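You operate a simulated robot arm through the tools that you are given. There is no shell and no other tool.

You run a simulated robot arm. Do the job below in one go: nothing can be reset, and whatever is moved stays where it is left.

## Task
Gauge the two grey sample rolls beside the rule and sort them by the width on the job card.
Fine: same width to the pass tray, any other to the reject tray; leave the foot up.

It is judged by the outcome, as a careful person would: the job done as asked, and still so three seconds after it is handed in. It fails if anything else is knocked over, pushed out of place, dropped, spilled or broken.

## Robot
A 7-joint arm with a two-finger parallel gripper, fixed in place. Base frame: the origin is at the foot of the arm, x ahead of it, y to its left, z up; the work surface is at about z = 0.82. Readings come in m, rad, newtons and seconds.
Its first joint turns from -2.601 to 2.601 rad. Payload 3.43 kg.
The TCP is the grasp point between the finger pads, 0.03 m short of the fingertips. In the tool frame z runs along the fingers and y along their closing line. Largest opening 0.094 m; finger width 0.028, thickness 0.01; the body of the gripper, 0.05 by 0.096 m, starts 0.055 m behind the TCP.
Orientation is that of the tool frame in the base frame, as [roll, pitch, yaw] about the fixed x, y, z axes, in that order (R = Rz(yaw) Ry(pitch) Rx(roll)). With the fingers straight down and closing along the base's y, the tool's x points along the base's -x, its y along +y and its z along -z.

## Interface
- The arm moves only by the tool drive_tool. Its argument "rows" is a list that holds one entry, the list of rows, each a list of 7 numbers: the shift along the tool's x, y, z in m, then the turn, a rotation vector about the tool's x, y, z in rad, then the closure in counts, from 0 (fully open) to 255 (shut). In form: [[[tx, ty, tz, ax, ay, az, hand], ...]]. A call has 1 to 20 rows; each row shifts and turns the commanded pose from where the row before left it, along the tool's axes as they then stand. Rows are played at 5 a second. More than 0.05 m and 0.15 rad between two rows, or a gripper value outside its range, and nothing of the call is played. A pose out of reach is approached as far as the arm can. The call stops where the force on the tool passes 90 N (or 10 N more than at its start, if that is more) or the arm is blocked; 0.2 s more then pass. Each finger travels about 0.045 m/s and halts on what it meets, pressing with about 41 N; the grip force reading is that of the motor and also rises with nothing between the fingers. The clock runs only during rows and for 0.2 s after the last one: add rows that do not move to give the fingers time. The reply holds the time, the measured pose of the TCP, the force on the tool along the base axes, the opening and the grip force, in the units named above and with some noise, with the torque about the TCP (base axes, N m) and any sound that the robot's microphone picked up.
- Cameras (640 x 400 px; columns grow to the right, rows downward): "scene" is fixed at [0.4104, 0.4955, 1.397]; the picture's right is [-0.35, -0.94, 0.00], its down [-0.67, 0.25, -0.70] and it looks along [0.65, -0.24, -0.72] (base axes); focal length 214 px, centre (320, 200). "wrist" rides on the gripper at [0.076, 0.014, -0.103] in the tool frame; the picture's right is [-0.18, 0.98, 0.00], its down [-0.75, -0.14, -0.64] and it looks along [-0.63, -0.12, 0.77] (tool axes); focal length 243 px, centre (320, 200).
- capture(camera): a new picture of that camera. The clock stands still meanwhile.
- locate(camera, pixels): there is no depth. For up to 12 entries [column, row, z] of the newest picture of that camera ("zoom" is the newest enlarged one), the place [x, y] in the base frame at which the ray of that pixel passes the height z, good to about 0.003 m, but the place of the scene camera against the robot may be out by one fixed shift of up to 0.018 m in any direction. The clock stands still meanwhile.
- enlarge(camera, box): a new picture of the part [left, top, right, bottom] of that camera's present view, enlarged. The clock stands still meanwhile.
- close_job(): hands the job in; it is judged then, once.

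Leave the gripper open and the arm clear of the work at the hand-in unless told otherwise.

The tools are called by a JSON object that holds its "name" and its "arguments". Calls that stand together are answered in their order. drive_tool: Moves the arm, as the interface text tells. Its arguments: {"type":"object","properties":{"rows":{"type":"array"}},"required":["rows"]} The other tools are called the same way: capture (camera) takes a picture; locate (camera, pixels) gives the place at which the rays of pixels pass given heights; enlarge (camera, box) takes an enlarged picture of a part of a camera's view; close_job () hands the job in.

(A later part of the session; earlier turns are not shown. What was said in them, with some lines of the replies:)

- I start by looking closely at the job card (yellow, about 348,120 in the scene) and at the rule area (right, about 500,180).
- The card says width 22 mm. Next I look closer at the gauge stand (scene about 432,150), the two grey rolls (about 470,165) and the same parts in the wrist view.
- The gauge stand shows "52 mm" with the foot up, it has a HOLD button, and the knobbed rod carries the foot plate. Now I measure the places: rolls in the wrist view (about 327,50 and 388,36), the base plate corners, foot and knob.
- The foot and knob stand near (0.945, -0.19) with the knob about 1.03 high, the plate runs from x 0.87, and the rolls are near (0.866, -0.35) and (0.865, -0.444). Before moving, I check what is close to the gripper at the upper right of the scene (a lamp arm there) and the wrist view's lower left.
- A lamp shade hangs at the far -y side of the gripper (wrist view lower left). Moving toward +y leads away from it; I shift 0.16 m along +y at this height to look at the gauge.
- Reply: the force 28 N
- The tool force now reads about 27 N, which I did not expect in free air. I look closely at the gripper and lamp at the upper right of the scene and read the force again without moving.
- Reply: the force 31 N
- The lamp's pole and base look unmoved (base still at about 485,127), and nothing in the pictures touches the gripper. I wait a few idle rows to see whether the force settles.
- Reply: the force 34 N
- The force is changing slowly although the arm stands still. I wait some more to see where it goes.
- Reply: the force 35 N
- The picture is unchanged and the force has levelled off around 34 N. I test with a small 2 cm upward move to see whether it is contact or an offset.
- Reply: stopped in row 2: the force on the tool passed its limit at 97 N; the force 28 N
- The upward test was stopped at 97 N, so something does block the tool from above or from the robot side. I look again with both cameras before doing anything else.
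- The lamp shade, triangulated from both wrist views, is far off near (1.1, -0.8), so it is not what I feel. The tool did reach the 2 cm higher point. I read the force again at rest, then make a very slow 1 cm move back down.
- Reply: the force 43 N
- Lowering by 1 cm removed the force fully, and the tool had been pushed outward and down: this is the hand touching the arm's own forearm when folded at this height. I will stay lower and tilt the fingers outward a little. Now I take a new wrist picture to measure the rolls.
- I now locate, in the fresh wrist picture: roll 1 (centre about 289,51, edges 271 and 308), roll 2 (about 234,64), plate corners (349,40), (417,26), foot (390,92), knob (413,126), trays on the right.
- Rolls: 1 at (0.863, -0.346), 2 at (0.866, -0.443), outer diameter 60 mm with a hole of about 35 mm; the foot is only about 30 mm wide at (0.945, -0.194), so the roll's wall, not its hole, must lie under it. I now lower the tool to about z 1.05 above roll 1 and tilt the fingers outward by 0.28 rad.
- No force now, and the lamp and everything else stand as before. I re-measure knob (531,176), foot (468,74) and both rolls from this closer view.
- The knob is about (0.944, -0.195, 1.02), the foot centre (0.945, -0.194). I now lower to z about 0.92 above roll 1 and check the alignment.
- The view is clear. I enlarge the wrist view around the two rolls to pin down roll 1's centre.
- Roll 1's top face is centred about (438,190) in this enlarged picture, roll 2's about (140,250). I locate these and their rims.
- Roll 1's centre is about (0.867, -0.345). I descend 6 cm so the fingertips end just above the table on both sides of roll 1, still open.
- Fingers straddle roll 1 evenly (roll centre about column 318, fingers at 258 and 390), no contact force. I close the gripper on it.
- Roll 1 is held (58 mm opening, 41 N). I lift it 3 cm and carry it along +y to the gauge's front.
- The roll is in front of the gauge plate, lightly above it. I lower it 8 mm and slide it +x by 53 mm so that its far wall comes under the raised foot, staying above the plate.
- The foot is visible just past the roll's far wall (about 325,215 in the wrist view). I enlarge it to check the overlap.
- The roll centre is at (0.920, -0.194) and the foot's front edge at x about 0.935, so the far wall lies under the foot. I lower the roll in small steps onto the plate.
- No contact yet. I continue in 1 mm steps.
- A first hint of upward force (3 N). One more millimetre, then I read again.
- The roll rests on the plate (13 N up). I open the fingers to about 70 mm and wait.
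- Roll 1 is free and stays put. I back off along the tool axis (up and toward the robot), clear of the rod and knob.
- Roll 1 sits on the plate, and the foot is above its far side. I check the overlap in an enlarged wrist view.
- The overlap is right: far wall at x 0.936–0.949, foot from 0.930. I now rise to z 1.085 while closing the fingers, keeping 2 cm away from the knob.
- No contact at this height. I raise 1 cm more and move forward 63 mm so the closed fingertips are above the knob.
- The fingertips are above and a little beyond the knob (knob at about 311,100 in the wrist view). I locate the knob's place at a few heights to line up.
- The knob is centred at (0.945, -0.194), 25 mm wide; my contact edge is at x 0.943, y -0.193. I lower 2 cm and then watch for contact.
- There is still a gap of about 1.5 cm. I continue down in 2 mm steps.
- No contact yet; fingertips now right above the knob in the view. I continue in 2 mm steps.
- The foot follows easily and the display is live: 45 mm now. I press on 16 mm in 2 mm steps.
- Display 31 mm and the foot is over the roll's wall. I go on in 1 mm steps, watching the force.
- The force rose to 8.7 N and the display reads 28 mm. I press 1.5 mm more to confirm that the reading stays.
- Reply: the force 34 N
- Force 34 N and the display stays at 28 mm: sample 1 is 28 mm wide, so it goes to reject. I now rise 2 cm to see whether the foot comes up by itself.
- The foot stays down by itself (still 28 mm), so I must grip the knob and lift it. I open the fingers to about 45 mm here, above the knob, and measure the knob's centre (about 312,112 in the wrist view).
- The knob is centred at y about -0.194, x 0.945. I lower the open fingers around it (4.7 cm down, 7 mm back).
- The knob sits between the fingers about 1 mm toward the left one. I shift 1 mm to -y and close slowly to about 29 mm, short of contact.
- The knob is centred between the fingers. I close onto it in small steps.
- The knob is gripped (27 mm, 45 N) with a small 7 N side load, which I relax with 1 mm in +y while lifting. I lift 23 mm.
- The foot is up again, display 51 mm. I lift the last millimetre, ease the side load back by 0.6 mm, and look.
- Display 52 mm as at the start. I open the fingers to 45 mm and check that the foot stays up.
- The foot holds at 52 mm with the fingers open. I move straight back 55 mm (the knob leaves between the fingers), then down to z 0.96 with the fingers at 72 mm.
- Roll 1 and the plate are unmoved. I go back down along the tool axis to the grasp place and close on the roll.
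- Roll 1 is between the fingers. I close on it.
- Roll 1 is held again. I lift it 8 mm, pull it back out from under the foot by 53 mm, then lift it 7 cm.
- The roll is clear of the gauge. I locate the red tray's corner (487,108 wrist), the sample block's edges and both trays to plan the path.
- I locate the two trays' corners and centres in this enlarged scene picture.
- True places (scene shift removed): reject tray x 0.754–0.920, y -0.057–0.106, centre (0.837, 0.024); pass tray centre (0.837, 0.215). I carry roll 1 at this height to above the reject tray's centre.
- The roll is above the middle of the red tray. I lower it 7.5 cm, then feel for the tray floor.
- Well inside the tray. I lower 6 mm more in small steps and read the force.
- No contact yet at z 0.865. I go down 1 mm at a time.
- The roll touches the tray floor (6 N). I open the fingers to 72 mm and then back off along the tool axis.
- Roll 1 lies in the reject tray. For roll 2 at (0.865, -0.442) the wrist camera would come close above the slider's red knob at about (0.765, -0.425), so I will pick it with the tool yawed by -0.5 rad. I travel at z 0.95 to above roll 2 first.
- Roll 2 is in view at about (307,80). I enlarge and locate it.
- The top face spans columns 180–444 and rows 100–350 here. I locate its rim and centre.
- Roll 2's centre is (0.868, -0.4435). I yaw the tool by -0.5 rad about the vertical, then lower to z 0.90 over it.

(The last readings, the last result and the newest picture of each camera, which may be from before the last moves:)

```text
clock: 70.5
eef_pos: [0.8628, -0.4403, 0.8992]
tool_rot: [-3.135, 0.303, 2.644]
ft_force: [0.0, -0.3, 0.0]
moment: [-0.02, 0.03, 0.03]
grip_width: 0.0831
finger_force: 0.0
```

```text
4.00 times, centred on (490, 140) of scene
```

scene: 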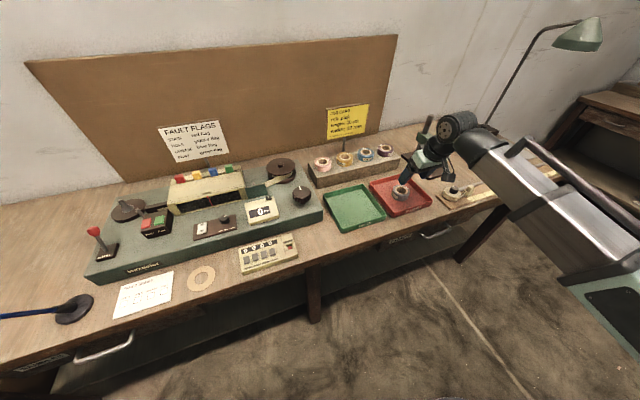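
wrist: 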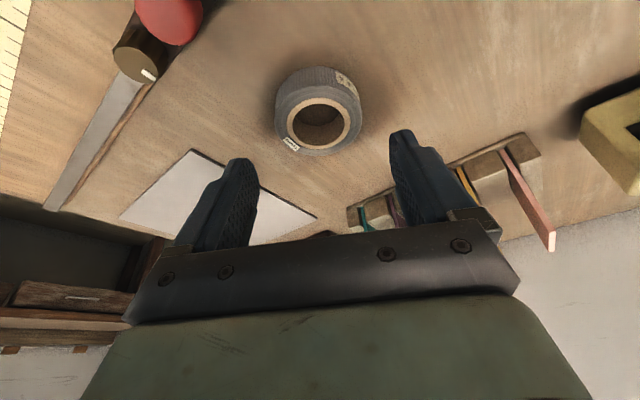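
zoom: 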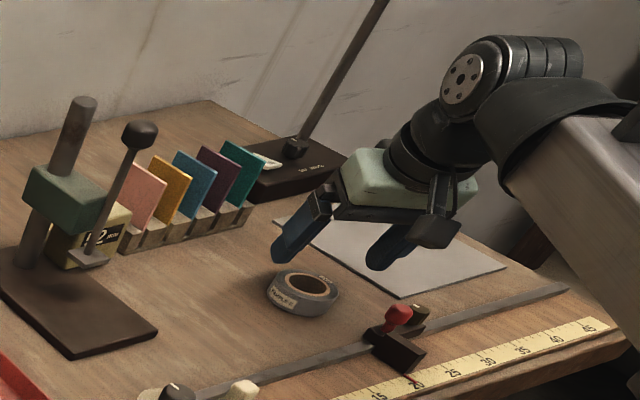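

Yaw is done and the roll is centred between the fingers (319 against finger midline about 324). The wrist camera housing stays about 5 cm beside the red knob. I check the roll's place once more and then lower fully.

{"name": "locate", "arguments": {"camera": "wrist", "pixels": [[319, 118, 0.842], [276, 112, 0.842], [362, 112, 0.842], [319, 88, 0.842], [319, 152, 0.842], [168, 18, 0.89]]}}

{"name": "drive_tool", "arguments": {"rows": [[[0.0024, 0, 0.0076, 0, 0, 0, 30], [0.0024, 0, 0.0076, 0, 0, 0, 30], [0.0024, 0, 0.0076, 0, 0, 0, 30], [0.0024, 0, 0.0076, 0, 0, 0, 30], [0.0024, 0, 0.0076, 0, 0, 0, 30], [0, 0, 0, 0, 0, 0, 30], [0, 0, 0, 0, 0, 0, 30]]]}}

{"name": "capture", "arguments": {"camera": "wrist"}}

{"name": "enlarge", "arguments": {"camera": "scene", "box": [450, 110, 530, 190]}}

```text
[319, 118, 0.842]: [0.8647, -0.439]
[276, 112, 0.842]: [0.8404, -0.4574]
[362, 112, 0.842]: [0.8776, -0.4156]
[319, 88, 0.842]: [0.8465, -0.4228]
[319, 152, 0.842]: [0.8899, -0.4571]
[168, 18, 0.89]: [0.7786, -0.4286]
```

```text
clock: 72.0
eef_pos: [0.863, -0.4412, 0.8604]
tool_rot: [-3.137, 0.302, 2.644]
ft_force: [-0.4, -0.5, -0.2]
moment: [0.01, -0.02, 0.0]
grip_width: 0.0829
finger_force: 0.0
```

```text
taken
```

wrist: 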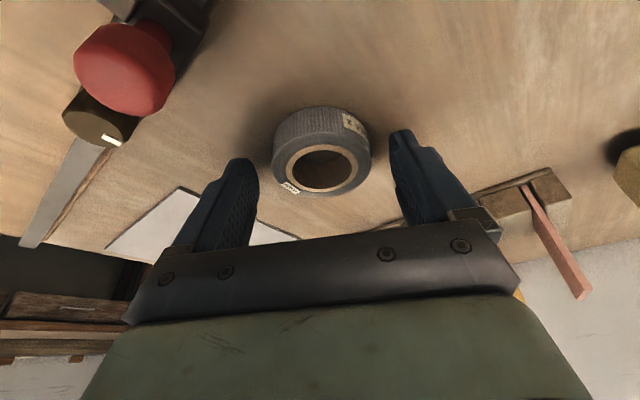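

```text
5.00 times, centred on (490, 150) of scene
```

zoom: 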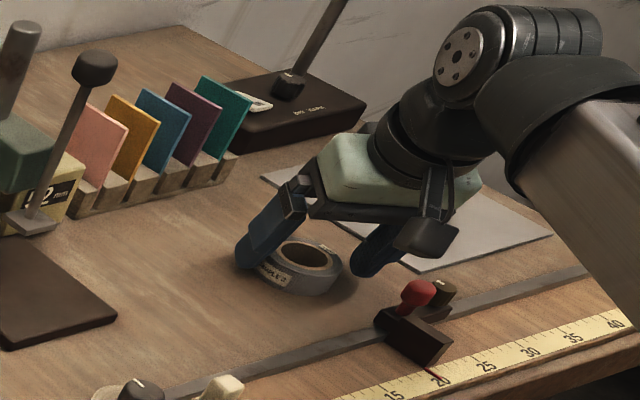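

Clear on all sides. I lower 1.5 mm more and close on roll 2.

{"name": "drive_tool", "arguments": {"rows": [[[0.0004, 0, 0.0014, 0, 0, 0, 50], [0, 0, 0, 0, 0, 0, 75], [0, 0, 0, 0, 0, 0, 95], [0, 0, 0, 0, 0, 0, 115], [0, 0, 0, 0, 0, 0, 130], [0, 0, 0, 0, 0, 0, 140], [0, 0, 0, 0, 0, 0, 140]]]}}

```text
clock: 73.7
eef_pos: [0.8617, -0.4412, 0.859]
tool_rot: [-3.136, 0.302, 2.644]
ft_force: [-0.1, 1.0, -0.1]
moment: [0.0, -0.02, 0.02]
grip_width: 0.0584
finger_force: 40.9
```

Roll 2 is held (58 mm, 41 N). I lift it 4 cm and turn the yaw back by +0.5 rad.

{"name": "drive_tool", "arguments": {"rows": [[[-0.003, 0, -0.0096, 0, 0, 0, 140], [-0.003, 0, -0.0096, 0, 0, 0, 140], [-0.003, 0, -0.0096, 0, 0, 0, 140], [-0.003, 0, -0.0096, 0, 0, 0, 140], [0, 0, 0, -0.0369, 0, -0.1194, 140], [0, 0, 0, -0.0369, 0, -0.1194, 140], [0, 0, 0, -0.0369, 0, -0.1194, 140], [0, 0, 0, -0.0369, 0, -0.1194, 140], [0, 0, 0, 0, 0, 0, 140], [0, 0, 0, 0, 0, 0, 140]]]}}

{"name": "capture", "arguments": {"camera": "wrist"}}

```text
clock: 75.8
eef_pos: [0.8608, -0.4403, 0.8992]
tool_rot: [-3.138, 0.298, -3.142]
ft_force: [-0.3, 0.4, -0.1]
moment: [0.03, 0.04, 0.01]
grip_width: 0.0583
finger_force: 40.4
```

```text
taken
```

wrist: 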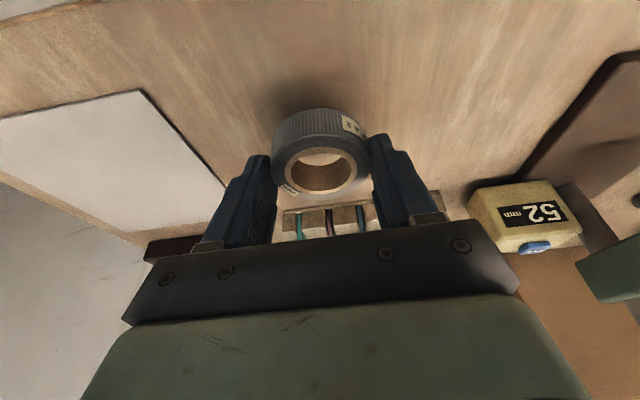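

The roll hangs level and the tool is back to its former yaw. I carry roll 2 along +y to the gauge's front, lowering 1 cm on the way.

{"name": "drive_tool", "arguments": {"rows": [[[0.0003, 0.0127, 0.001, 0, 0, 0, 140], [0.0003, 0.0245, 0.001, 0, 0, 0, 140], [0.0003, 0.0245, 0.001, 0, 0, 0, 140], [0.0003, 0.0245, 0.001, 0, 0, 0, 140], [0.0003, 0.0245, 0.001, 0, 0, 0, 140], [0.0003, 0.0245, 0.001, 0, 0, 0, 140], [0.0003, 0.0245, 0.001, 0, 0, 0, 140], [0.0003, 0.0245, 0.001, 0, 0, 0, 140], [0.0003, 0.0245, 0.001, 0, 0, 0, 140], [0.0003, 0.0245, 0.001, 0, 0, 0, 140], [0, 0.0139, 0, 0, 0, 0, 140], [0, 0, 0, 0, 0, 0, 140], [0, 0, 0, 0, 0, 0, 140]]]}}

{"name": "capture", "arguments": {"camera": "wrist"}}

```text
clock: 78.7
eef_pos: [0.8606, -0.1928, 0.887]
tool_rot: [-3.137, 0.299, -3.14]
ft_force: [-0.2, 0.2, 0.4]
moment: [0.0, 0.01, 0.0]
grip_width: 0.0583
finger_force: 41.1
```

```text
taken
```

wrist: 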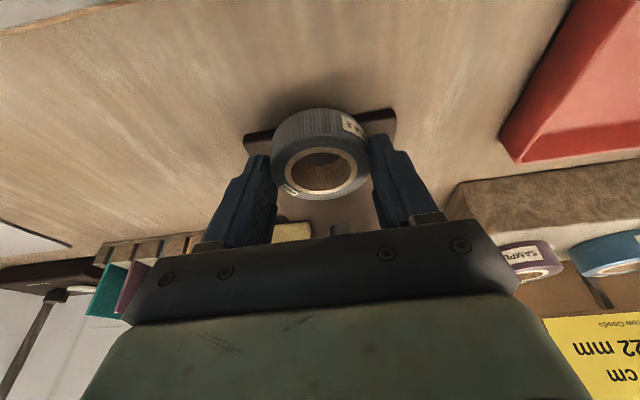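

Same place as before with roll 1. I lower 6 mm and slide +x by 52 mm so the far wall comes under the foot.

{"name": "drive_tool", "arguments": {"rows": [[[0.0008, 0, 0.0027, 0, 0, 0, 140], [0.0008, 0, 0.0027, 0, 0, 0, 140], [-0.0101, 0, 0.0031, 0, 0, 0, 140], [-0.0101, 0, 0.0031, 0, 0, 0, 140], [-0.0101, 0, 0.0031, 0, 0, 0, 140], [-0.0101, 0, 0.0031, 0, 0, 0, 140], [-0.0101, 0, 0.0031, 0, 0, 0, 140], [0, 0, 0, 0, 0, 0, 140], [0, 0, 0, 0, 0, 0, 140]]]}}

{"name": "enlarge", "arguments": {"camera": "wrist", "box": [240, 90, 400, 250]}}

```text
clock: 80.7
eef_pos: [0.9148, -0.1938, 0.8812]
tool_rot: [-3.135, 0.297, -3.14]
ft_force: [0.2, -0.1, 0.0]
moment: [0.01, -0.02, 0.0]
grip_width: 0.0584
finger_force: 40.9
```

```text
2.50 times, centred on (320, 170) of wrist
```

zoom: 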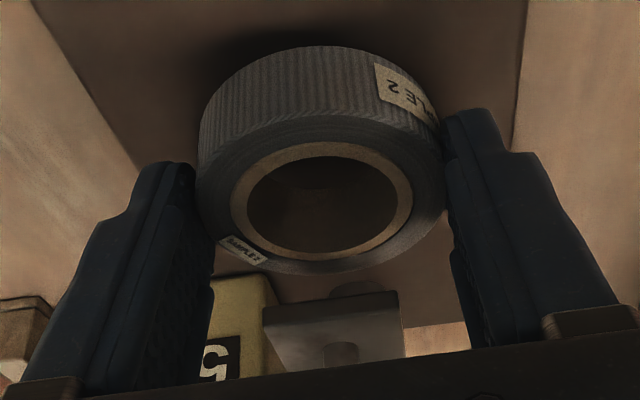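

Roll 2's far wall is under the foot. I lower it 6 mm, then millimetre by millimetre.

{"name": "drive_tool", "arguments": {"rows": [[[0.0006, 0, 0.0019, 0, 0, 0, 140], [0.0006, 0, 0.0019, 0, 0, 0, 140], [0.0006, 0, 0.0019, 0, 0, 0, 140], [0.0003, 0, 0.00096, 0, 0, 0, 140], [0.0003, 0, 0.00096, 0, 0, 0, 140], [0, 0, 0, 0, 0, 0, 140]]]}}

```text
clock: 82.0
eef_pos: [0.9152, -0.1941, 0.8733]
tool_rot: [-3.137, 0.299, -3.139]
ft_force: [-0.5, -0.3, 0.2]
moment: [-0.03, 0.02, 0.01]
grip_width: 0.0583
finger_force: 41.0
```

{"name": "drive_tool", "arguments": {"rows": [[[0.0003, 0, 0.00096, 0, 0, 0, 140], [0.0003, 0, 0.00096, 0, 0, 0, 140], [0, 0, 0, 0, 0, 0, 140]]]}}

```text
clock: 82.8
eef_pos: [0.9141, -0.1937, 0.8712]
tool_rot: [-3.136, 0.3, -3.139]
ft_force: [-0.3, 0.0, -0.1]
moment: [-0.02, 0.03, 0.02]
grip_width: 0.0583
finger_force: 40.4
```

Still no contact at z 0.8712; one more millimetre.

{"name": "drive_tool", "arguments": {"rows": [[[0.0003, 0, 0.00096, 0, 0, 0, 140], [0, 0, 0, 0, 0, 0, 140]]]}}

```text
clock: 83.5
eef_pos: [0.9145, -0.1947, 0.8701]
tool_rot: [-3.138, 0.302, -3.14]
ft_force: [0.3, -0.3, 2.5]
moment: [0.08, 0.0, 0.06]
grip_width: 0.0581
finger_force: 41.2
```

A light contact of 2.5 N begins. I go down 0.5 mm more and then open the fingers.

{"name": "drive_tool", "arguments": {"rows": [[[0.00015, 0, 0.0005, 0, 0, 0, 140], [0, 0, 0, 0, 0, 0, 140], [0, 0, 0, 0, 0, 0, 110], [0, 0, 0, 0, 0, 0, 75], [0, 0, 0, 0, 0, 0, 60], [0, 0, 0, 0, 0, 0, 60]]]}}

{"name": "enlarge", "arguments": {"camera": "wrist", "box": [240, 90, 400, 250]}}

```text
clock: 84.8
eef_pos: [0.9152, -0.1933, 0.8704]
tool_rot: [-3.136, 0.299, -3.14]
ft_force: [0.2, 0.2, -0.7]
moment: [-0.01, -0.01, -0.03]
grip_width: 0.0719
finger_force: 0.1
```

```text
2.50 times, centred on (320, 170) of wrist
```

zoom: 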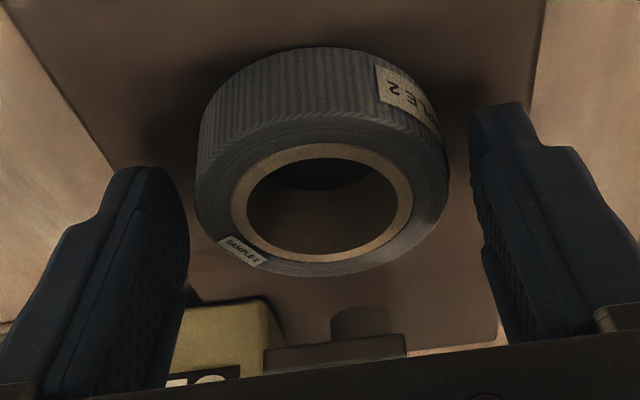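

Roll 2 stands free on the plate. I back off along the tool axis and check the overlap.

{"name": "drive_tool", "arguments": {"rows": [[[0, 0, -0.015, 0, 0, 0, 60], [0, 0, -0.02, 0, 0, 0, 60], [0, 0, -0.02, 0, 0, 0, 60], [0, 0, -0.02, 0, 0, 0, 60], [0, 0, -0.02, 0, 0, 0, 60], [0, 0, 0, 0, 0, 0, 60], [0, 0, 0, 0, 0, 0, 60]]]}}

{"name": "enlarge", "arguments": {"camera": "wrist", "box": [240, 30, 400, 240]}}

{"name": "enlarge", "arguments": {"camera": "scene", "box": [395, 105, 485, 185]}}

```text
clock: 86.5
eef_pos: [0.8887, -0.1934, 0.9608]
tool_rot: [-3.138, 0.3, -3.141]
ft_force: [-0.3, 0.1, -0.7]
moment: [-0.04, -0.01, 0.06]
grip_width: 0.0716
finger_force: 0.1
```

```text
1.90 times, centred on (320, 135) of wrist
```

zoom: 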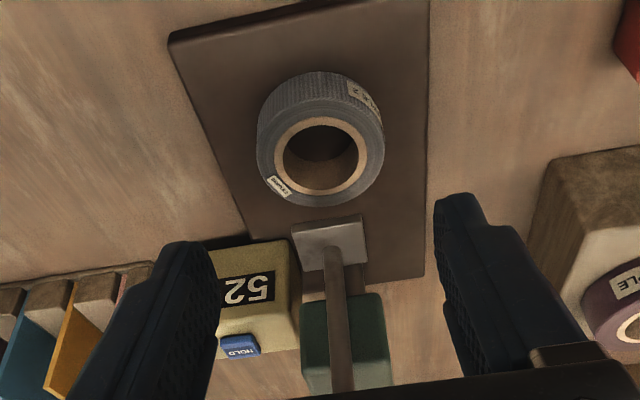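

```text
5.00 times, centred on (440, 145) of scene
```

zoom: 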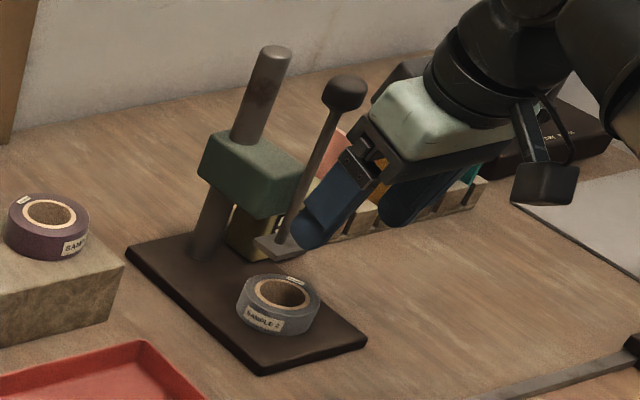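

Good overlap again. This time I come at the knob from the front: rise to z 1.035, fingers at 45 mm, y shifted 2 mm to -0.1953, then forward so the knob enters between the fingers.

{"name": "drive_tool", "arguments": {"rows": [[[-0.003, -0.001, -0.012, 0, 0, 0, 80], [-0.003, -0.001, -0.012, 0, 0, 0, 110], [-0.003, 0, -0.012, 0, 0, 0, 133], [-0.003, 0, -0.012, 0, 0, 0, 133], [-0.003, 0, -0.012, 0, 0, 0, 133], [-0.003, 0, -0.012, 0, 0, 0, 133], [0, 0, 0, 0, 0, 0, 133], [0, 0, 0, 0, 0, 0, 133]]]}}

{"name": "capture", "arguments": {"camera": "wrist"}}

{"name": "enlarge", "arguments": {"camera": "scene", "box": [395, 95, 485, 175]}}

```text
clock: 88.2
eef_pos: [0.8822, -0.1949, 1.0343]
tool_rot: [-3.135, 0.299, -3.139]
ft_force: [-0.6, 1.1, 0.1]
moment: [-0.01, 0.0, -0.01]
grip_width: 0.0447
finger_force: 0.2
```

```text
taken
```

wrist: 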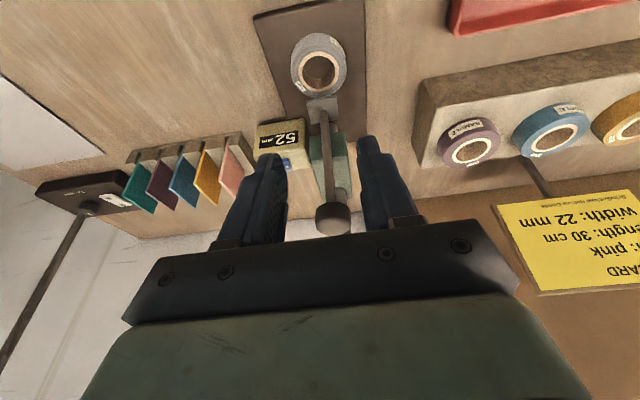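

```text
5.00 times, centred on (440, 135) of scene
```

zoom: 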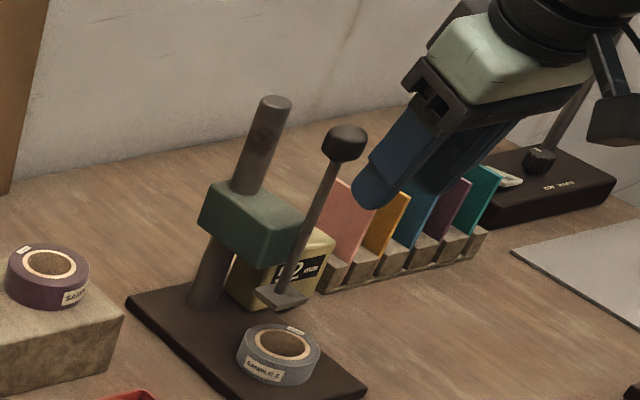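

The knob is ahead of the finger gap. I move forward 57 mm so it comes between the pads.

{"name": "drive_tool", "arguments": {"rows": [[[-0.0109, 0, 0.0034, 0, 0, 0, 133], [-0.0109, 0, 0.0034, 0, 0, 0, 133], [-0.0109, 0, 0.0034, 0, 0, 0, 133], [-0.0109, 0, 0.0034, 0, 0, 0, 133], [-0.0109, 0, 0.0034, 0, 0, 0, 133], [0, 0, 0, 0, 0, 0, 133], [0, 0, 0, 0, 0, 0, 133]]]}}

{"name": "enlarge", "arguments": {"camera": "wrist", "box": [220, 60, 420, 220]}}

{"name": "enlarge", "arguments": {"camera": "scene", "box": [395, 95, 485, 175]}}

```text
clock: 89.8
eef_pos: [0.939, -0.1954, 1.0338]
tool_rot: [-3.136, 0.301, -3.14]
ft_force: [0.3, 0.1, 0.0]
moment: [0.02, 0.01, -0.01]
grip_width: 0.045
finger_force: 0.1
```

```text
2.50 times, centred on (320, 140) of wrist
```

zoom: 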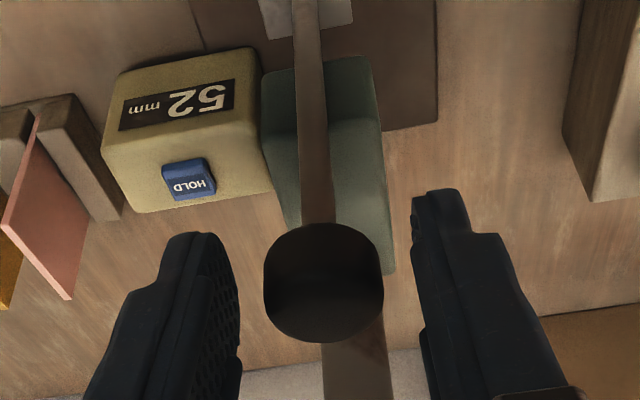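

```text
5.00 times, centred on (440, 135) of scene
```

zoom: 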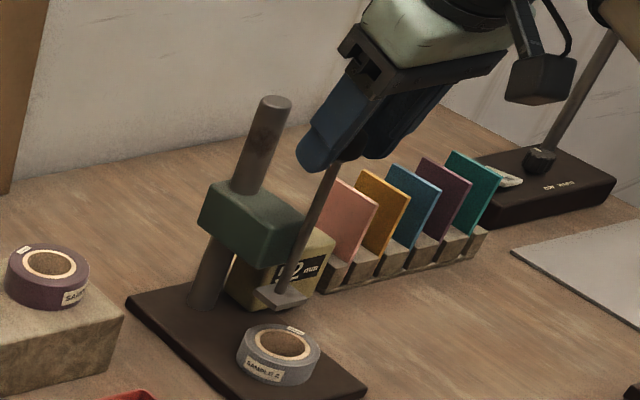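

The knob is centred between the pads. I close on it slowly.

{"name": "drive_tool", "arguments": {"rows": [[[0, 0, 0, 0, 0, 0, 160], [0, 0, 0, 0, 0, 0, 174], [0, 0, 0, 0, 0, 0, 182], [0, 0, 0, 0, 0, 0, 188], [0, 0, 0, 0, 0, 0, 196], [0, 0, 0, 0, 0, 0, 200]]]}}

```text
clock: 91.2
eef_pos: [0.9403, -0.195, 1.0335]
tool_rot: [-3.138, 0.298, -3.14]
ft_force: [-1.0, 1.8, -0.1]
moment: [0.03, -0.04, 0.04]
grip_width: 0.0272
finger_force: 44.8
```

The knob is gripped with hardly any side load. I lower it 24 mm in 3 mm steps.

{"name": "drive_tool", "arguments": {"rows": [[[0.0009, 0, 0.0029, 0, 0, 0, 200], [0.0009, 0, 0.0029, 0, 0, 0, 200], [0.0009, 0, 0.0029, 0, 0, 0, 200], [0.0009, 0, 0.0029, 0, 0, 0, 200], [0.0009, 0, 0.0029, 0, 0, 0, 200], [0.0009, 0, 0.0029, 0, 0, 0, 200], [0.0009, 0, 0.0029, 0, 0, 0, 200], [0.0009, 0, 0.0029, 0, 0, 0, 200], [0, 0, 0, 0, 0, 0, 200]]]}}

{"name": "enlarge", "arguments": {"camera": "wrist", "box": [220, 60, 420, 220]}}

{"name": "enlarge", "arguments": {"camera": "scene", "box": [405, 115, 465, 185]}}

```text
clock: 93.2
eef_pos: [0.9397, -0.1939, 1.009]
tool_rot: [-3.137, 0.298, -3.14]
ft_force: [-0.4, 6.1, 1.3]
moment: [0.13, -0.05, 0.02]
grip_width: 0.0273
finger_force: 44.7
```

```text
2.50 times, centred on (320, 140) of wrist
```

zoom: 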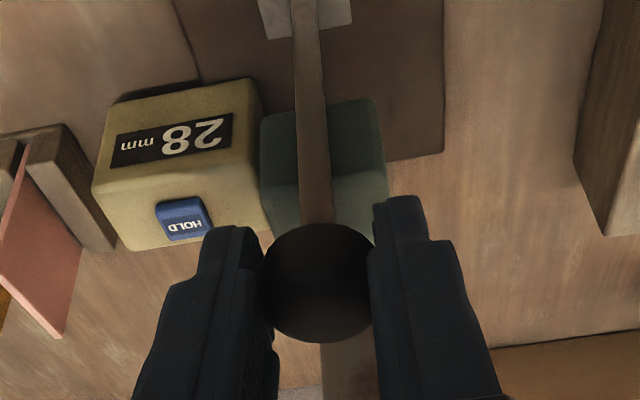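

```text
5.71 times, centred on (435, 150) of scene
```

zoom: 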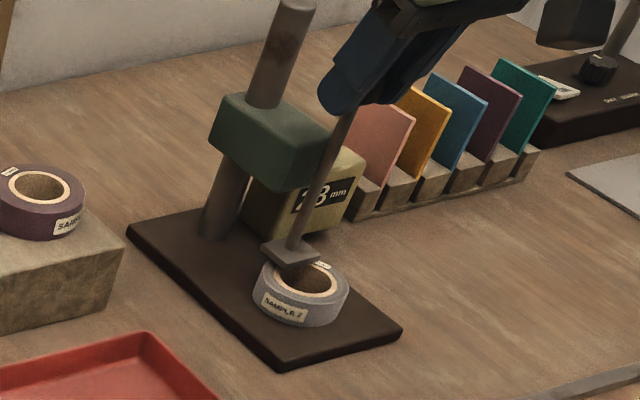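

Display 28 mm, and no contact force yet, so roll 2 is narrower than roll 1. I continue 5 mm in 1 mm steps.

{"name": "drive_tool", "arguments": {"rows": [[[0.0003, 0, 0.00096, 0, 0, 0, 200], [0.0003, 0, 0.00096, 0, 0, 0, 200], [0.0003, 0, 0.00096, 0, 0, 0, 200], [0.0003, 0, 0.00096, 0, 0, 0, 200], [0.0003, 0, 0.00096, 0, 0, 0, 200], [0, 0, 0, 0, 0, 0, 200]]]}}

{"name": "enlarge", "arguments": {"camera": "wrist", "box": [220, 60, 420, 220]}}

```text
clock: 94.7
eef_pos: [0.9393, -0.1957, 1.0053]
tool_rot: [-3.136, 0.301, -3.14]
ft_force: [-3.6, 7.1, -0.9]
moment: [0.15, 0.24, 0.03]
grip_width: 0.0271
finger_force: 44.8
```

```text
2.50 times, centred on (320, 140) of wrist
```

zoom: 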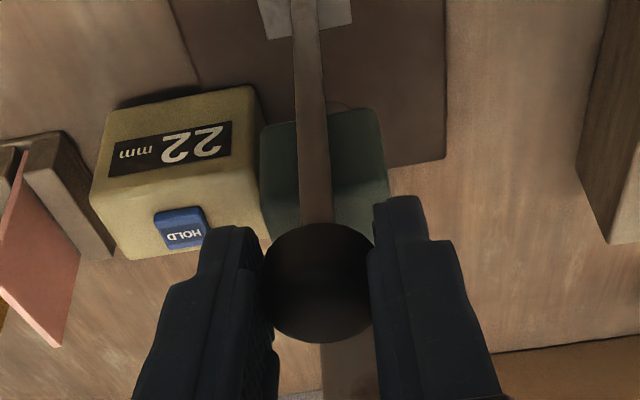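

Display 22 mm, but no clear contact force yet. I press further by 1 mm to see whether the reading stays.

{"name": "drive_tool", "arguments": {"rows": [[[0.0003, 0, 0.00096, 0, 0, 0, 200], [0, 0, 0, 0, 0, 0, 200]]]}}

{"name": "enlarge", "arguments": {"camera": "wrist", "box": [220, 60, 420, 220]}}

```text
clock: 95.2
eef_pos: [0.9392, -0.1951, 1.0037]
tool_rot: [-3.137, 0.3, -3.139]
ft_force: [-3.2, 6.6, 8.1]
moment: [0.18, 0.71, 0.04]
grip_width: 0.0274
finger_force: 44.7
```

```text
2.50 times, centred on (320, 140) of wrist
```

zoom: 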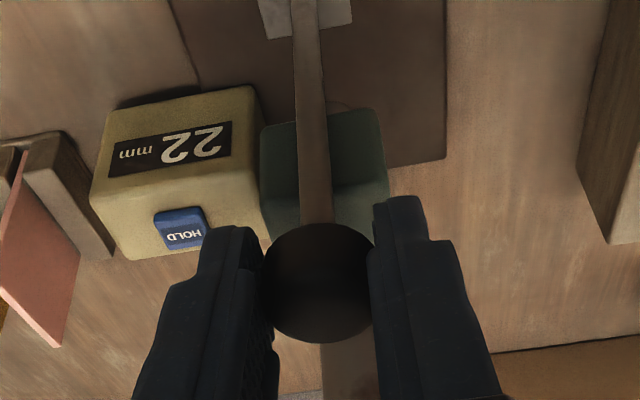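

Force 8 N and still 22 mm. One more millimetre for certainty.

{"name": "drive_tool", "arguments": {"rows": [[[0.0003, 0, 0.00096, 0, 0, 0, 200], [0, 0, 0, 0, 0, 0, 200]]]}}

{"name": "enlarge", "arguments": {"camera": "wrist", "box": [220, 60, 420, 220]}}

{"name": "enlarge", "arguments": {"camera": "scene", "box": [405, 115, 465, 185]}}

```text
clock: 95.8
eef_pos: [0.9397, -0.195, 1.0034]
tool_rot: [-3.135, 0.302, -3.14]
ft_force: [-2.7, 7.0, 20.0]
moment: [0.17, 0.58, 0.05]
grip_width: 0.0273
finger_force: 44.7
```

```text
2.50 times, centred on (320, 140) of wrist
```

zoom: 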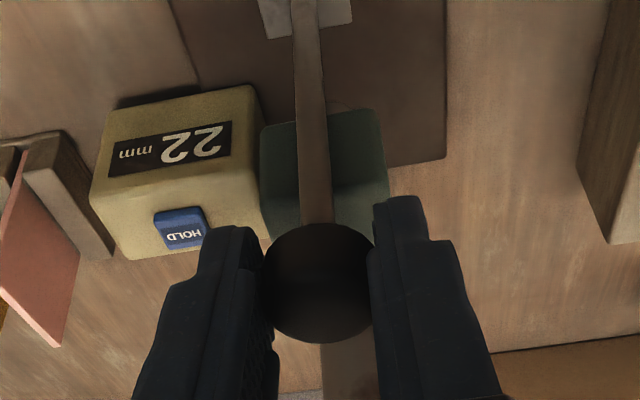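

```text
5.71 times, centred on (435, 150) of scene
```

zoom: 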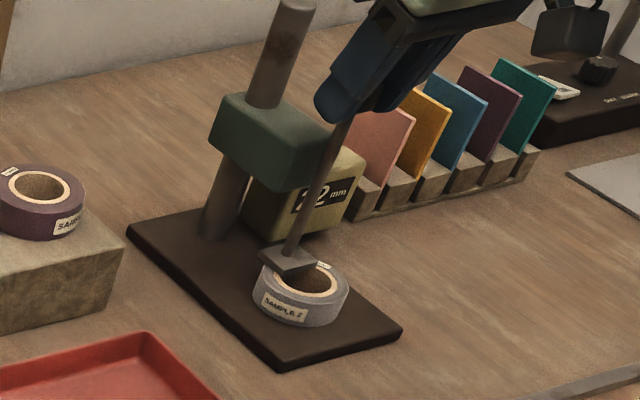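

20 N and a steady 22 mm: sample 2 matches the card and goes to pass. I lift the knob 30 mm to bring the foot back up.

{"name": "drive_tool", "arguments": {"rows": [[[-0.0006, 0, -0.0019, 0, 0, 0, 200], [-0.0009, 0, -0.0029, 0, 0, 0, 200], [-0.0009, 0, -0.0029, 0, 0, 0, 200], [-0.0009, 0, -0.0029, 0, 0, 0, 200], [-0.0009, 0, -0.0029, 0, 0, 0, 200], [-0.0009, 0, -0.0029, 0, 0, 0, 200], [-0.0009, 0, -0.0029, 0, 0, 0, 200], [-0.0009, 0, -0.0029, 0, 0, 0, 200], [-0.0009, 0, -0.0029, 0, 0, 0, 200], [-0.0009, 0, -0.0029, 0, 0, 0, 200], [-0.0006, 0, -0.0019, 0, 0, 0, 200], [0, 0, 0, 0, 0, 0, 200]]]}}

{"name": "enlarge", "arguments": {"camera": "wrist", "box": [220, 60, 420, 220]}}

```text
clock: 98.5
eef_pos: [0.9395, -0.1954, 1.035]
tool_rot: [-3.138, 0.298, -3.139]
ft_force: [-6.8, 2.4, -1.1]
moment: [0.0, 0.02, 0.02]
grip_width: 0.0272
finger_force: 44.9
```

```text
2.50 times, centred on (320, 140) of wrist
```

zoom: 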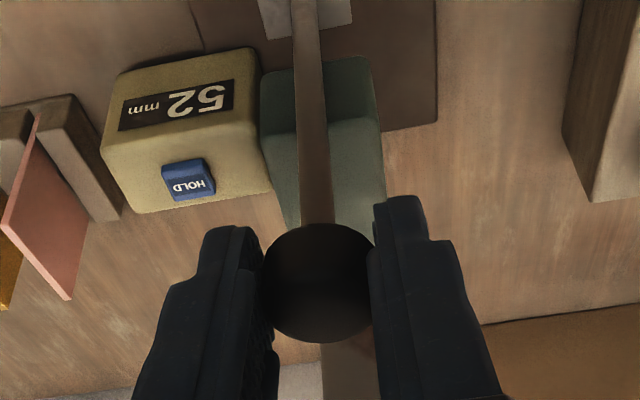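

Display 52 mm, the foot is up. I open the fingers to 45 mm and check that it stays.

{"name": "drive_tool", "arguments": {"rows": [[[0, 0, 0, 0, 0, 0, 180], [0, 0, 0, 0, 0, 0, 160], [0, 0, 0, 0, 0, 0, 133], [0, 0, 0, 0, 0, 0, 133], [0, 0, 0, 0, 0, 0, 133]]]}}

{"name": "enlarge", "arguments": {"camera": "wrist", "box": [220, 60, 420, 220]}}

```text
clock: 99.7
eef_pos: [0.9413, -0.195, 1.0347]
tool_rot: [-3.138, 0.298, -3.139]
ft_force: [0.4, 0.4, -0.2]
moment: [0.0, -0.01, 0.03]
grip_width: 0.0448
finger_force: 0.0
```

```text
2.50 times, centred on (320, 140) of wrist
```

zoom: 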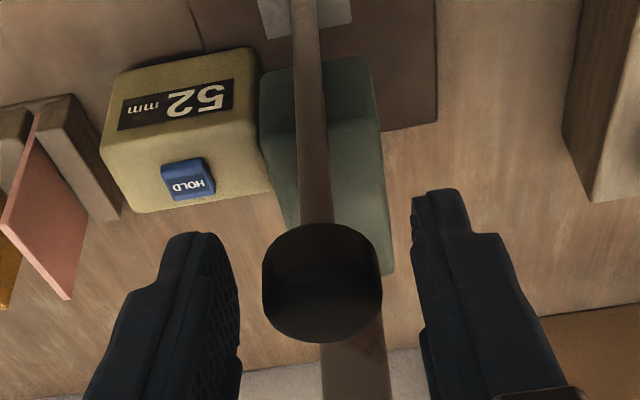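

It stays at 52 mm. I move straight back 53 mm and down to z 0.96, opening to 72 mm.

{"name": "drive_tool", "arguments": {"rows": [[[0.0128, 0, -0.00395, 0, 0, 0, 133], [0.0128, 0, -0.00395, 0, 0, 0, 133], [0.0128, 0, -0.00395, 0, 0, 0, 133], [0.0128, 0, -0.00395, 0, 0, 0, 133], [0.00365, 0.0008, 0.01178, 0, 0, 0, 100], [0.00365, 0.0007, 0.01178, 0, 0, 0, 60], [0.00365, 0, 0.01178, 0, 0, 0, 60], [0.00365, 0, 0.01178, 0, 0, 0, 60], [0.00365, 0, 0.01178, 0, 0, 0, 60], [0.00365, 0, 0.01178, 0, 0, 0, 60], [0, 0, 0, 0, 0, 0, 60], [0, 0, 0, 0, 0, 0, 60]]]}}

{"name": "enlarge", "arguments": {"camera": "wrist", "box": [240, 30, 400, 240]}}

```text
clock: 102.2
eef_pos: [0.8873, -0.1937, 0.9591]
tool_rot: [-3.137, 0.301, -3.141]
ft_force: [0.2, 0.1, -0.1]
moment: [0.02, -0.01, 0.0]
grip_width: 0.0719
finger_force: 0.1
```

```text
1.90 times, centred on (320, 135) of wrist
```

zoom: 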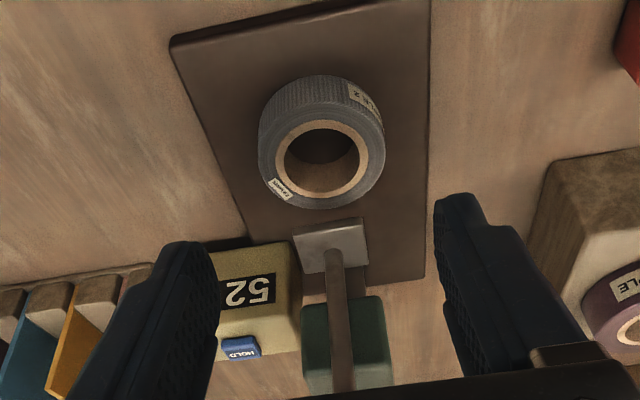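

Roll 2 is where I left it. I descend along the tool axis and close on it.

{"name": "drive_tool", "arguments": {"rows": [[[0, 0, 0.02, 0, 0, 0, 60], [0, 0, 0.02, 0, 0, 0, 60], [0, 0, 0.02, 0, 0, 0, 60], [0, 0, 0.02, 0, 0, 0, 60], [0, 0, 0.009, 0, 0, 0, 60], [0, 0, 0.003, 0, 0, 0, 60], [0, 0, 0, 0, 0, 0, 60], [0, 0, 0, 0, 0, 0, 85], [0, 0, 0, 0, 0, 0, 105], [0, 0, 0, 0, 0, 0, 125], [0, 0, 0, 0, 0, 0, 140], [0, 0, 0, 0, 0, 0, 140]]]}}

{"name": "enlarge", "arguments": {"camera": "wrist", "box": [220, 80, 420, 250]}}

```text
clock: 104.8
eef_pos: [0.9134, -0.1941, 0.8715]
tool_rot: [-3.137, 0.297, -3.14]
ft_force: [-1.0, 0.4, 0.1]
moment: [-0.01, 0.03, 0.01]
grip_width: 0.0581
finger_force: 40.8
```

```text
2.35 times, centred on (320, 165) of wrist
```

zoom: 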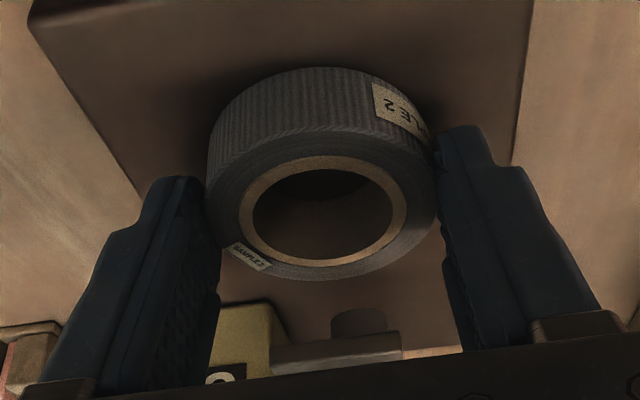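

Roll 2 is held (58 mm, 41 N). As before: 8 mm up, 53 mm back, then 7 cm up.

{"name": "drive_tool", "arguments": {"rows": [[[-0.0012, 0, -0.0038, 0, 0, 0, 140], [-0.0012, 0, -0.0038, 0, 0, 0, 140], [0.0101, 0, -0.0031, 0, 0, 0, 140], [0.0101, 0, -0.0031, 0, 0, 0, 140], [0.0101, 0, -0.0031, 0, 0, 0, 140], [0.0101, 0, -0.0031, 0, 0, 0, 140], [0.0101, 0, -0.0031, 0, 0, 0, 140], [-0.0041, 0, -0.0134, 0, 0, 0, 140], [-0.0041, 0, -0.0134, 0, 0, 0, 140], [-0.0041, 0, -0.0134, 0, 0, 0, 140], [-0.0041, 0, -0.0134, 0, 0, 0, 140], [-0.0041, 0, -0.0134, 0, 0, 0, 140], [0, 0, 0, 0, 0, 0, 140], [0, 0, 0, 0, 0, 0, 140]]]}}

{"name": "capture", "arguments": {"camera": "wrist"}}

```text
clock: 107.8
eef_pos: [0.8597, -0.1941, 0.9514]
tool_rot: [-3.135, 0.299, -3.138]
ft_force: [0.8, -0.5, -0.2]
moment: [0.02, -0.02, -0.02]
grip_width: 0.0582
finger_force: 41.1
```

```text
taken
```

wrist: 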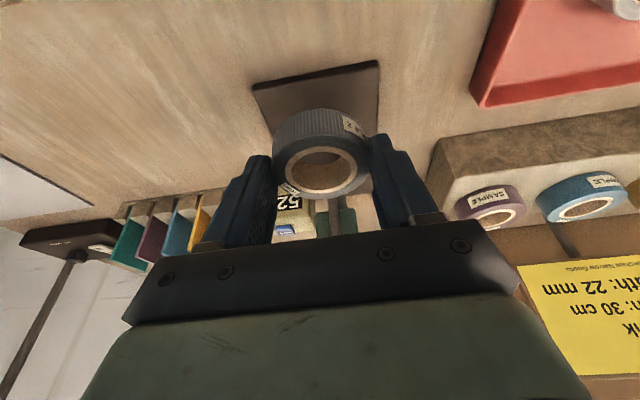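

I carry roll 2 at this height, over the reject tray, to above the green pass tray's centre (0.837, 0.215).

{"name": "drive_tool", "arguments": {"rows": [[[0.0019, 0.0145, -0.0006, 0, 0, 0, 140], [0.0019, 0.029, -0.0006, 0, 0, 0, 140], [0.0019, 0.029, -0.0006, 0, 0, 0, 140], [0.0019, 0.029, -0.0006, 0, 0, 0, 140], [0.0019, 0.029, -0.0006, 0, 0, 0, 140], [0.0019, 0.029, -0.0006, 0, 0, 0, 140], [0.0019, 0.029, -0.0006, 0, 0, 0, 140], [0.0019, 0.029, -0.0006, 0, 0, 0, 140], [0.0019, 0.029, -0.0006, 0, 0, 0, 140], [0.0019, 0.029, -0.0006, 0, 0, 0, 140], [0.0019, 0.029, -0.0006, 0, 0, 0, 140], [0.0019, 0.029, -0.0006, 0, 0, 0, 140], [0.0019, 0.029, -0.0006, 0, 0, 0, 140], [0.0019, 0.029, -0.0006, 0, 0, 0, 140], [0.0019, 0.0175, -0.0006, 0, 0, 0, 140], [0, 0, 0, 0, 0, 0, 140], [0, 0, 0, 0, 0, 0, 140]]]}}

{"name": "capture", "arguments": {"camera": "wrist"}}

{"name": "enlarge", "arguments": {"camera": "scene", "box": [290, 110, 450, 240]}}

```text
clock: 111.5
eef_pos: [0.8308, 0.2159, 0.9485]
tool_rot: [-3.136, 0.297, -3.14]
ft_force: [-0.1, -0.2, -0.2]
moment: [0.02, 0.02, 0.02]
grip_width: 0.0585
finger_force: 41.0
```

```text
taken
```

wrist: 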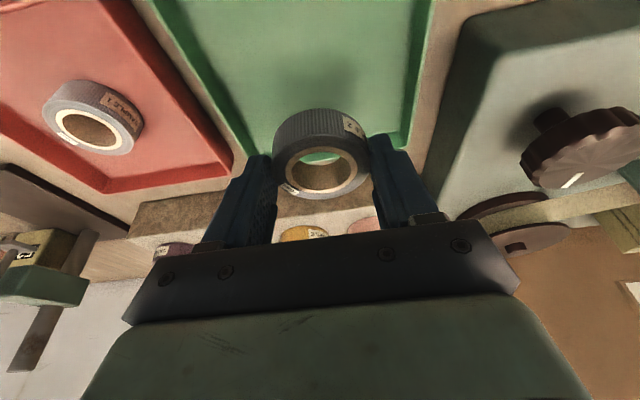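

```text
3.08 times, centred on (370, 175) of scene
```

zoom: 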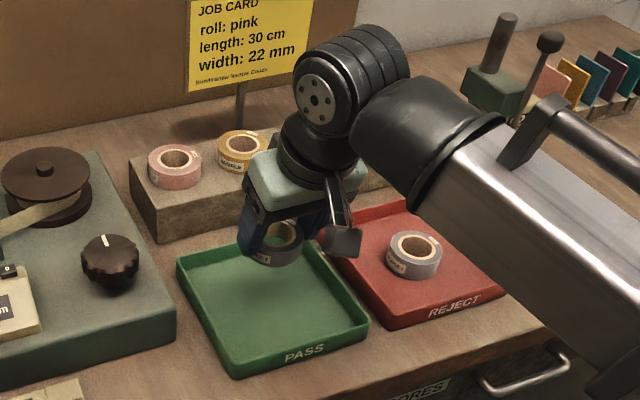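

Roll 2 is over the middle of the green tray. I lower it 7.5 cm into the tray.

{"name": "drive_tool", "arguments": {"rows": [[[0.0037, 0, 0.01194, 0, 0, 0, 140], [0.0037, 0, 0.01194, 0, 0, 0, 140], [0.0037, 0, 0.01194, 0, 0, 0, 140], [0.0037, 0, 0.01194, 0, 0, 0, 140], [0.0037, 0, 0.01194, 0, 0, 0, 140], [0.0037, 0, 0.01194, 0, 0, 0, 140], [0, 0, 0, 0, 0, 0, 140], [0, 0, 0, 0, 0, 0, 140]]]}}

{"name": "capture", "arguments": {"camera": "wrist"}}

{"name": "enlarge", "arguments": {"camera": "scene", "box": [300, 140, 420, 240]}}

```text
clock: 113.2
eef_pos: [0.8305, 0.2151, 0.8729]
tool_rot: [-3.136, 0.3, -3.141]
ft_force: [0.2, 0.2, 0.0]
moment: [0.02, 0.01, 0.03]
grip_width: 0.0584
finger_force: 41.1
```

```text
taken
```

wrist: 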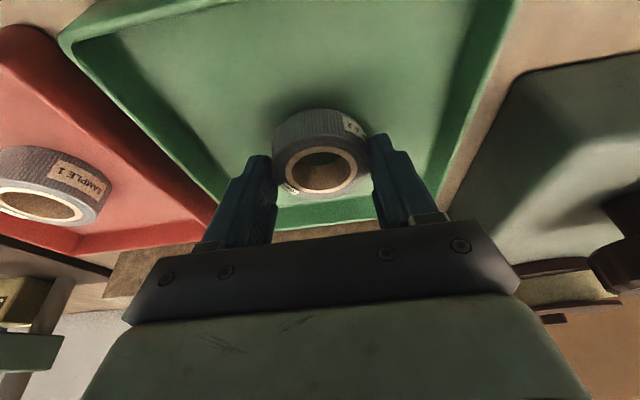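

```text
4.00 times, centred on (360, 190) of scene
```

zoom: 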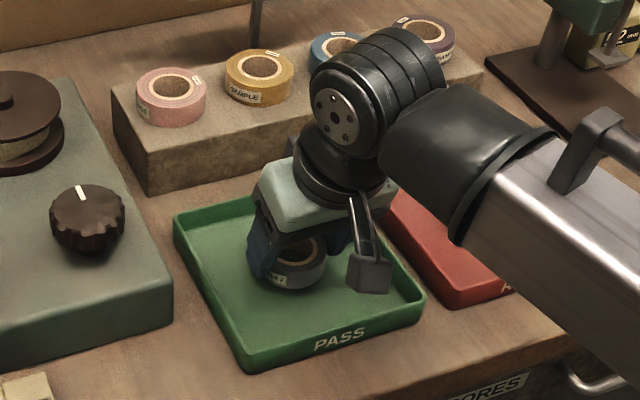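

Well inside the tray, nothing touched. I lower in small steps toward the floor; contact is expected near z 0.863.

{"name": "drive_tool", "arguments": {"rows": [[[0.0006, 0, 0.0019, 0, 0, 0, 140], [0.0006, 0, 0.0019, 0, 0, 0, 140], [0.0006, 0, 0.0019, 0, 0, 0, 140], [0.0003, 0, 0.00096, 0, 0, 0, 140], [0.0003, 0, 0.00096, 0, 0, 0, 140], [0, 0, 0, 0, 0, 0, 140]]]}}

```text
clock: 114.7
eef_pos: [0.8306, 0.2146, 0.8649]
tool_rot: [-3.136, 0.298, -3.14]
ft_force: [0.2, -0.3, 1.1]
moment: [-0.01, 0.0, -0.01]
grip_width: 0.0579
finger_force: 41.3
```

{"name": "drive_tool", "arguments": {"rows": [[[0.0003, 0, 0.00096, 0, 0, 0, 140], [0.0003, 0, 0.00096, 0, 0, 0, 140], [0, 0, 0, 0, 0, 0, 140]]]}}

```text
clock: 115.5
eef_pos: [0.8304, 0.2148, 0.8648]
tool_rot: [-3.136, 0.302, -3.139]
ft_force: [0.3, 1.3, 23.8]
moment: [0.42, -0.06, 0.0]
grip_width: 0.0581
finger_force: 41.0
```

The roll rests on the tray floor (24 N). I open the fingers, then back off along the tool axis.

{"name": "drive_tool", "arguments": {"rows": [[[-0.0002, 0, -0.0006, 0, 0, 0, 140], [0, 0, 0, 0, 0, 0, 110], [0, 0, 0, 0, 0, 0, 75], [0, 0, 0, 0, 0, 0, 60], [0, 0, 0, 0, 0, 0, 60], [0, 0, -0.01, 0, 0, 0, 60], [0, 0, -0.02, 0, 0, 0, 60], [0, 0, -0.02, 0, 0, 0, 60], [0, 0, -0.02, 0, 0, 0, 60], [0, 0, -0.02, 0, 0, 0, 60], [0, 0, -0.02, 0, 0, 0, 60], [0, 0, 0, 0, 0, 0, 60], [0, 0, 0, 0, 0, 0, 60]]]}}

{"name": "capture", "arguments": {"camera": "wrist"}}

{"name": "capture", "arguments": {"camera": "scene"}}

```text
clock: 118.2
eef_pos: [0.7978, 0.2151, 0.9686]
tool_rot: [-3.136, 0.298, -3.139]
ft_force: [1.5, 0.5, 0.5]
moment: [-0.01, -0.04, 0.0]
grip_width: 0.072
finger_force: 0.1
```

```text
taken
```

wrist: 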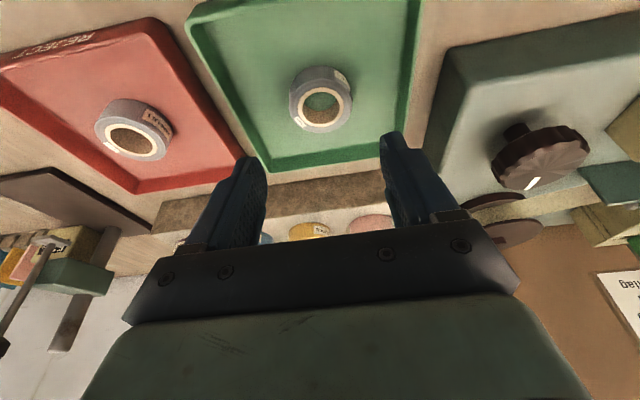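

```text
taken
```

scene: 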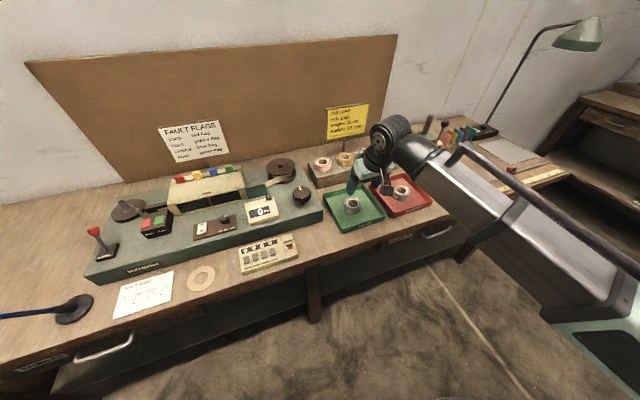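

Both rolls lie flat in their trays: sample 2 in pass, sample 1 in reject. I open the gripper fully and move the arm away along -y at this height, passing in front of the gauge.

{"name": "drive_tool", "arguments": {"rows": [[[-0.0021, -0.016, 0.00066, 0, 0, 0, 30], [-0.0021, -0.032, 0.00066, 0, 0, 0, 0], [-0.0021, -0.032, 0.00066, 0, 0, 0, 0], [-0.0021, -0.032, 0.00066, 0, 0, 0, 0], [-0.0021, -0.032, 0.00066, 0, 0, 0, 0], [-0.0021, -0.032, 0.00066, 0, 0, 0, 0], [-0.0021, -0.032, 0.00066, 0, 0, 0, 0], [-0.0021, -0.032, 0.00066, 0, 0, 0, 0], [-0.0021, -0.032, 0.00066, 0, 0, 0, 0], [-0.0021, -0.032, 0.00066, 0, 0, 0, 0], [-0.0021, -0.032, 0.00066, 0, 0, 0, 0], [-0.0021, -0.032, 0.00066, 0, 0, 0, 0], [-0.0021, -0.032, 0.00066, 0, 0, 0, 0], [-0.0021, -0.032, 0.00066, 0, 0, 0, 0], [-0.0021, -0.032, 0.00066, 0, 0, 0, 0], [-0.0021, -0.032, 0.00066, 0, 0, 0, 0], [-0.0021, -0.032, 0.00066, 0, 0, 0, 0], [-0.0021, -0.032, 0.00066, 0, 0, 0, 0], [0, -0.016, 0, 0, 0, 0, 0], [0, 0, 0, 0, 0, 0, 0]]]}}

{"name": "capture", "arguments": {"camera": "scene"}}

```text
clock: 122.5
eef_pos: [0.8373, -0.362, 0.9717]
tool_rot: [-3.137, 0.299, -3.139]
ft_force: [-0.2, 0.5, -0.6]
moment: [0.02, 0.02, -0.03]
grip_width: 0.0936
finger_force: 0.1
```

```text
taken
```

scene: 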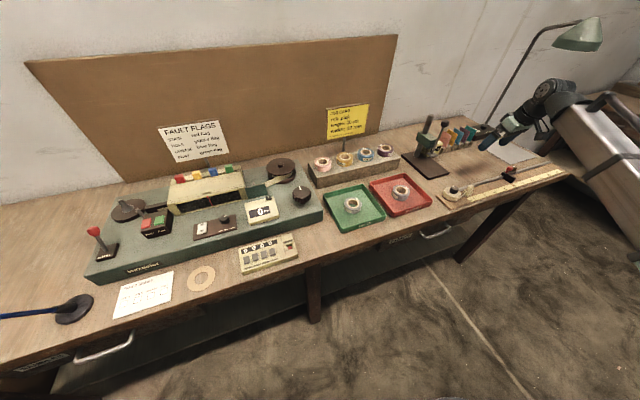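

All clear. I raise the arm to about z 1.05 and take a last close look at the trays and the gauge.

{"name": "drive_tool", "arguments": {"rows": [[[-0.0155, 0, -0.0162, 0, 0, 0, 0], [-0.0155, 0, -0.0162, 0, 0, 0, 0], [-0.0155, 0, -0.0162, 0, 0, 0, 0], [-0.0155, 0, -0.0162, 0, 0, 0, 0], [0, 0, 0, 0, 0, 0, 0], [0, 0, 0, 0, 0, 0, 0]]]}}

{"name": "enlarge", "arguments": {"camera": "scene", "box": [310, 100, 460, 240]}}

{"name": "enlarge", "arguments": {"camera": "scene", "box": [400, 90, 580, 215]}}

{"name": "enlarge", "arguments": {"camera": "wrist", "box": [340, 0, 640, 200]}}

```text
clock: 123.8
eef_pos: [0.8787, -0.3598, 1.0518]
tool_rot: [-3.136, 0.299, -3.14]
ft_force: [-0.6, -0.4, -0.8]
moment: [0.0, 0.03, -0.01]
grip_width: 0.0939
finger_force: 0.0
```

```text
2.86 times, centred on (385, 170) of scene
```

zoom: 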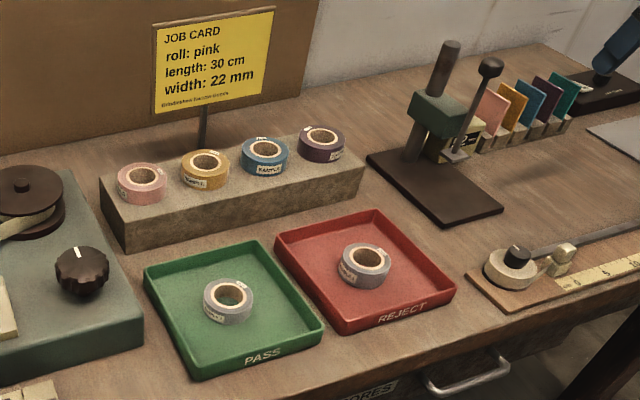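

```text
3.20 times, centred on (490, 152) of scene
```

zoom: 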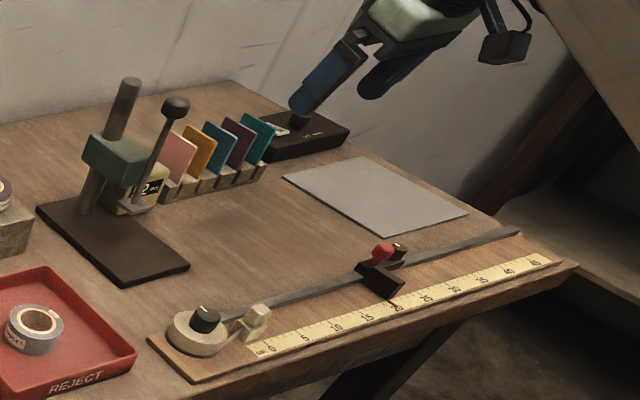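

```text
2.00 times, centred on (490, 100) of wrist
```

zoom: 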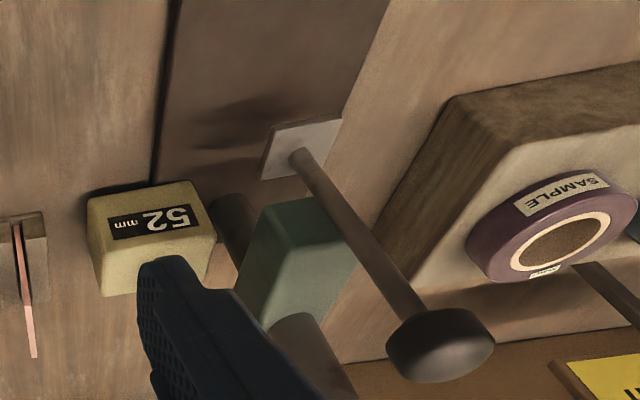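

The last look shows everything in order:
- Sample 1 (28 mm) is in the red reject tray.
- Sample 2 (22 mm, as on the card) is in the green pass tray.
- The foot is up at 52 mm.
- Nothing else has moved, the gripper is open and the arm is clear.

I hand the job in.

{"name": "close_job", "arguments": {}}

```text
The job is handed in.
```

I gauged both grey rolls against the 22 mm on the job card, sorted them, and handed the job in.

| Roll | Gauge reading | Tray |
|---|---|---|
| Sample 1 | 28 mm | Reject |
| Sample 2 | 22 mm | Pass |

- **Readings:** Both held steady while I pressed the foot down harder. I did not check the gauge's zero with nothing under the foot.
- **Foot:** It does not rise on its own, so I lifted it by its knob after each reading. It stands at 52 mm, as it did at the start.
- **Arm contact:** Early on, at about z 1.2, the tool force rose and a small upward test move was stopped at 97 N. The cause seemed to be the hand pressing on the arm's own forearm. I stayed lower after that, and nothing on the bench was touched.
- **At hand-in:** The gripper was open and the arm was clear. Apart from the two rolls, nothing looked out of place in the last pictures.
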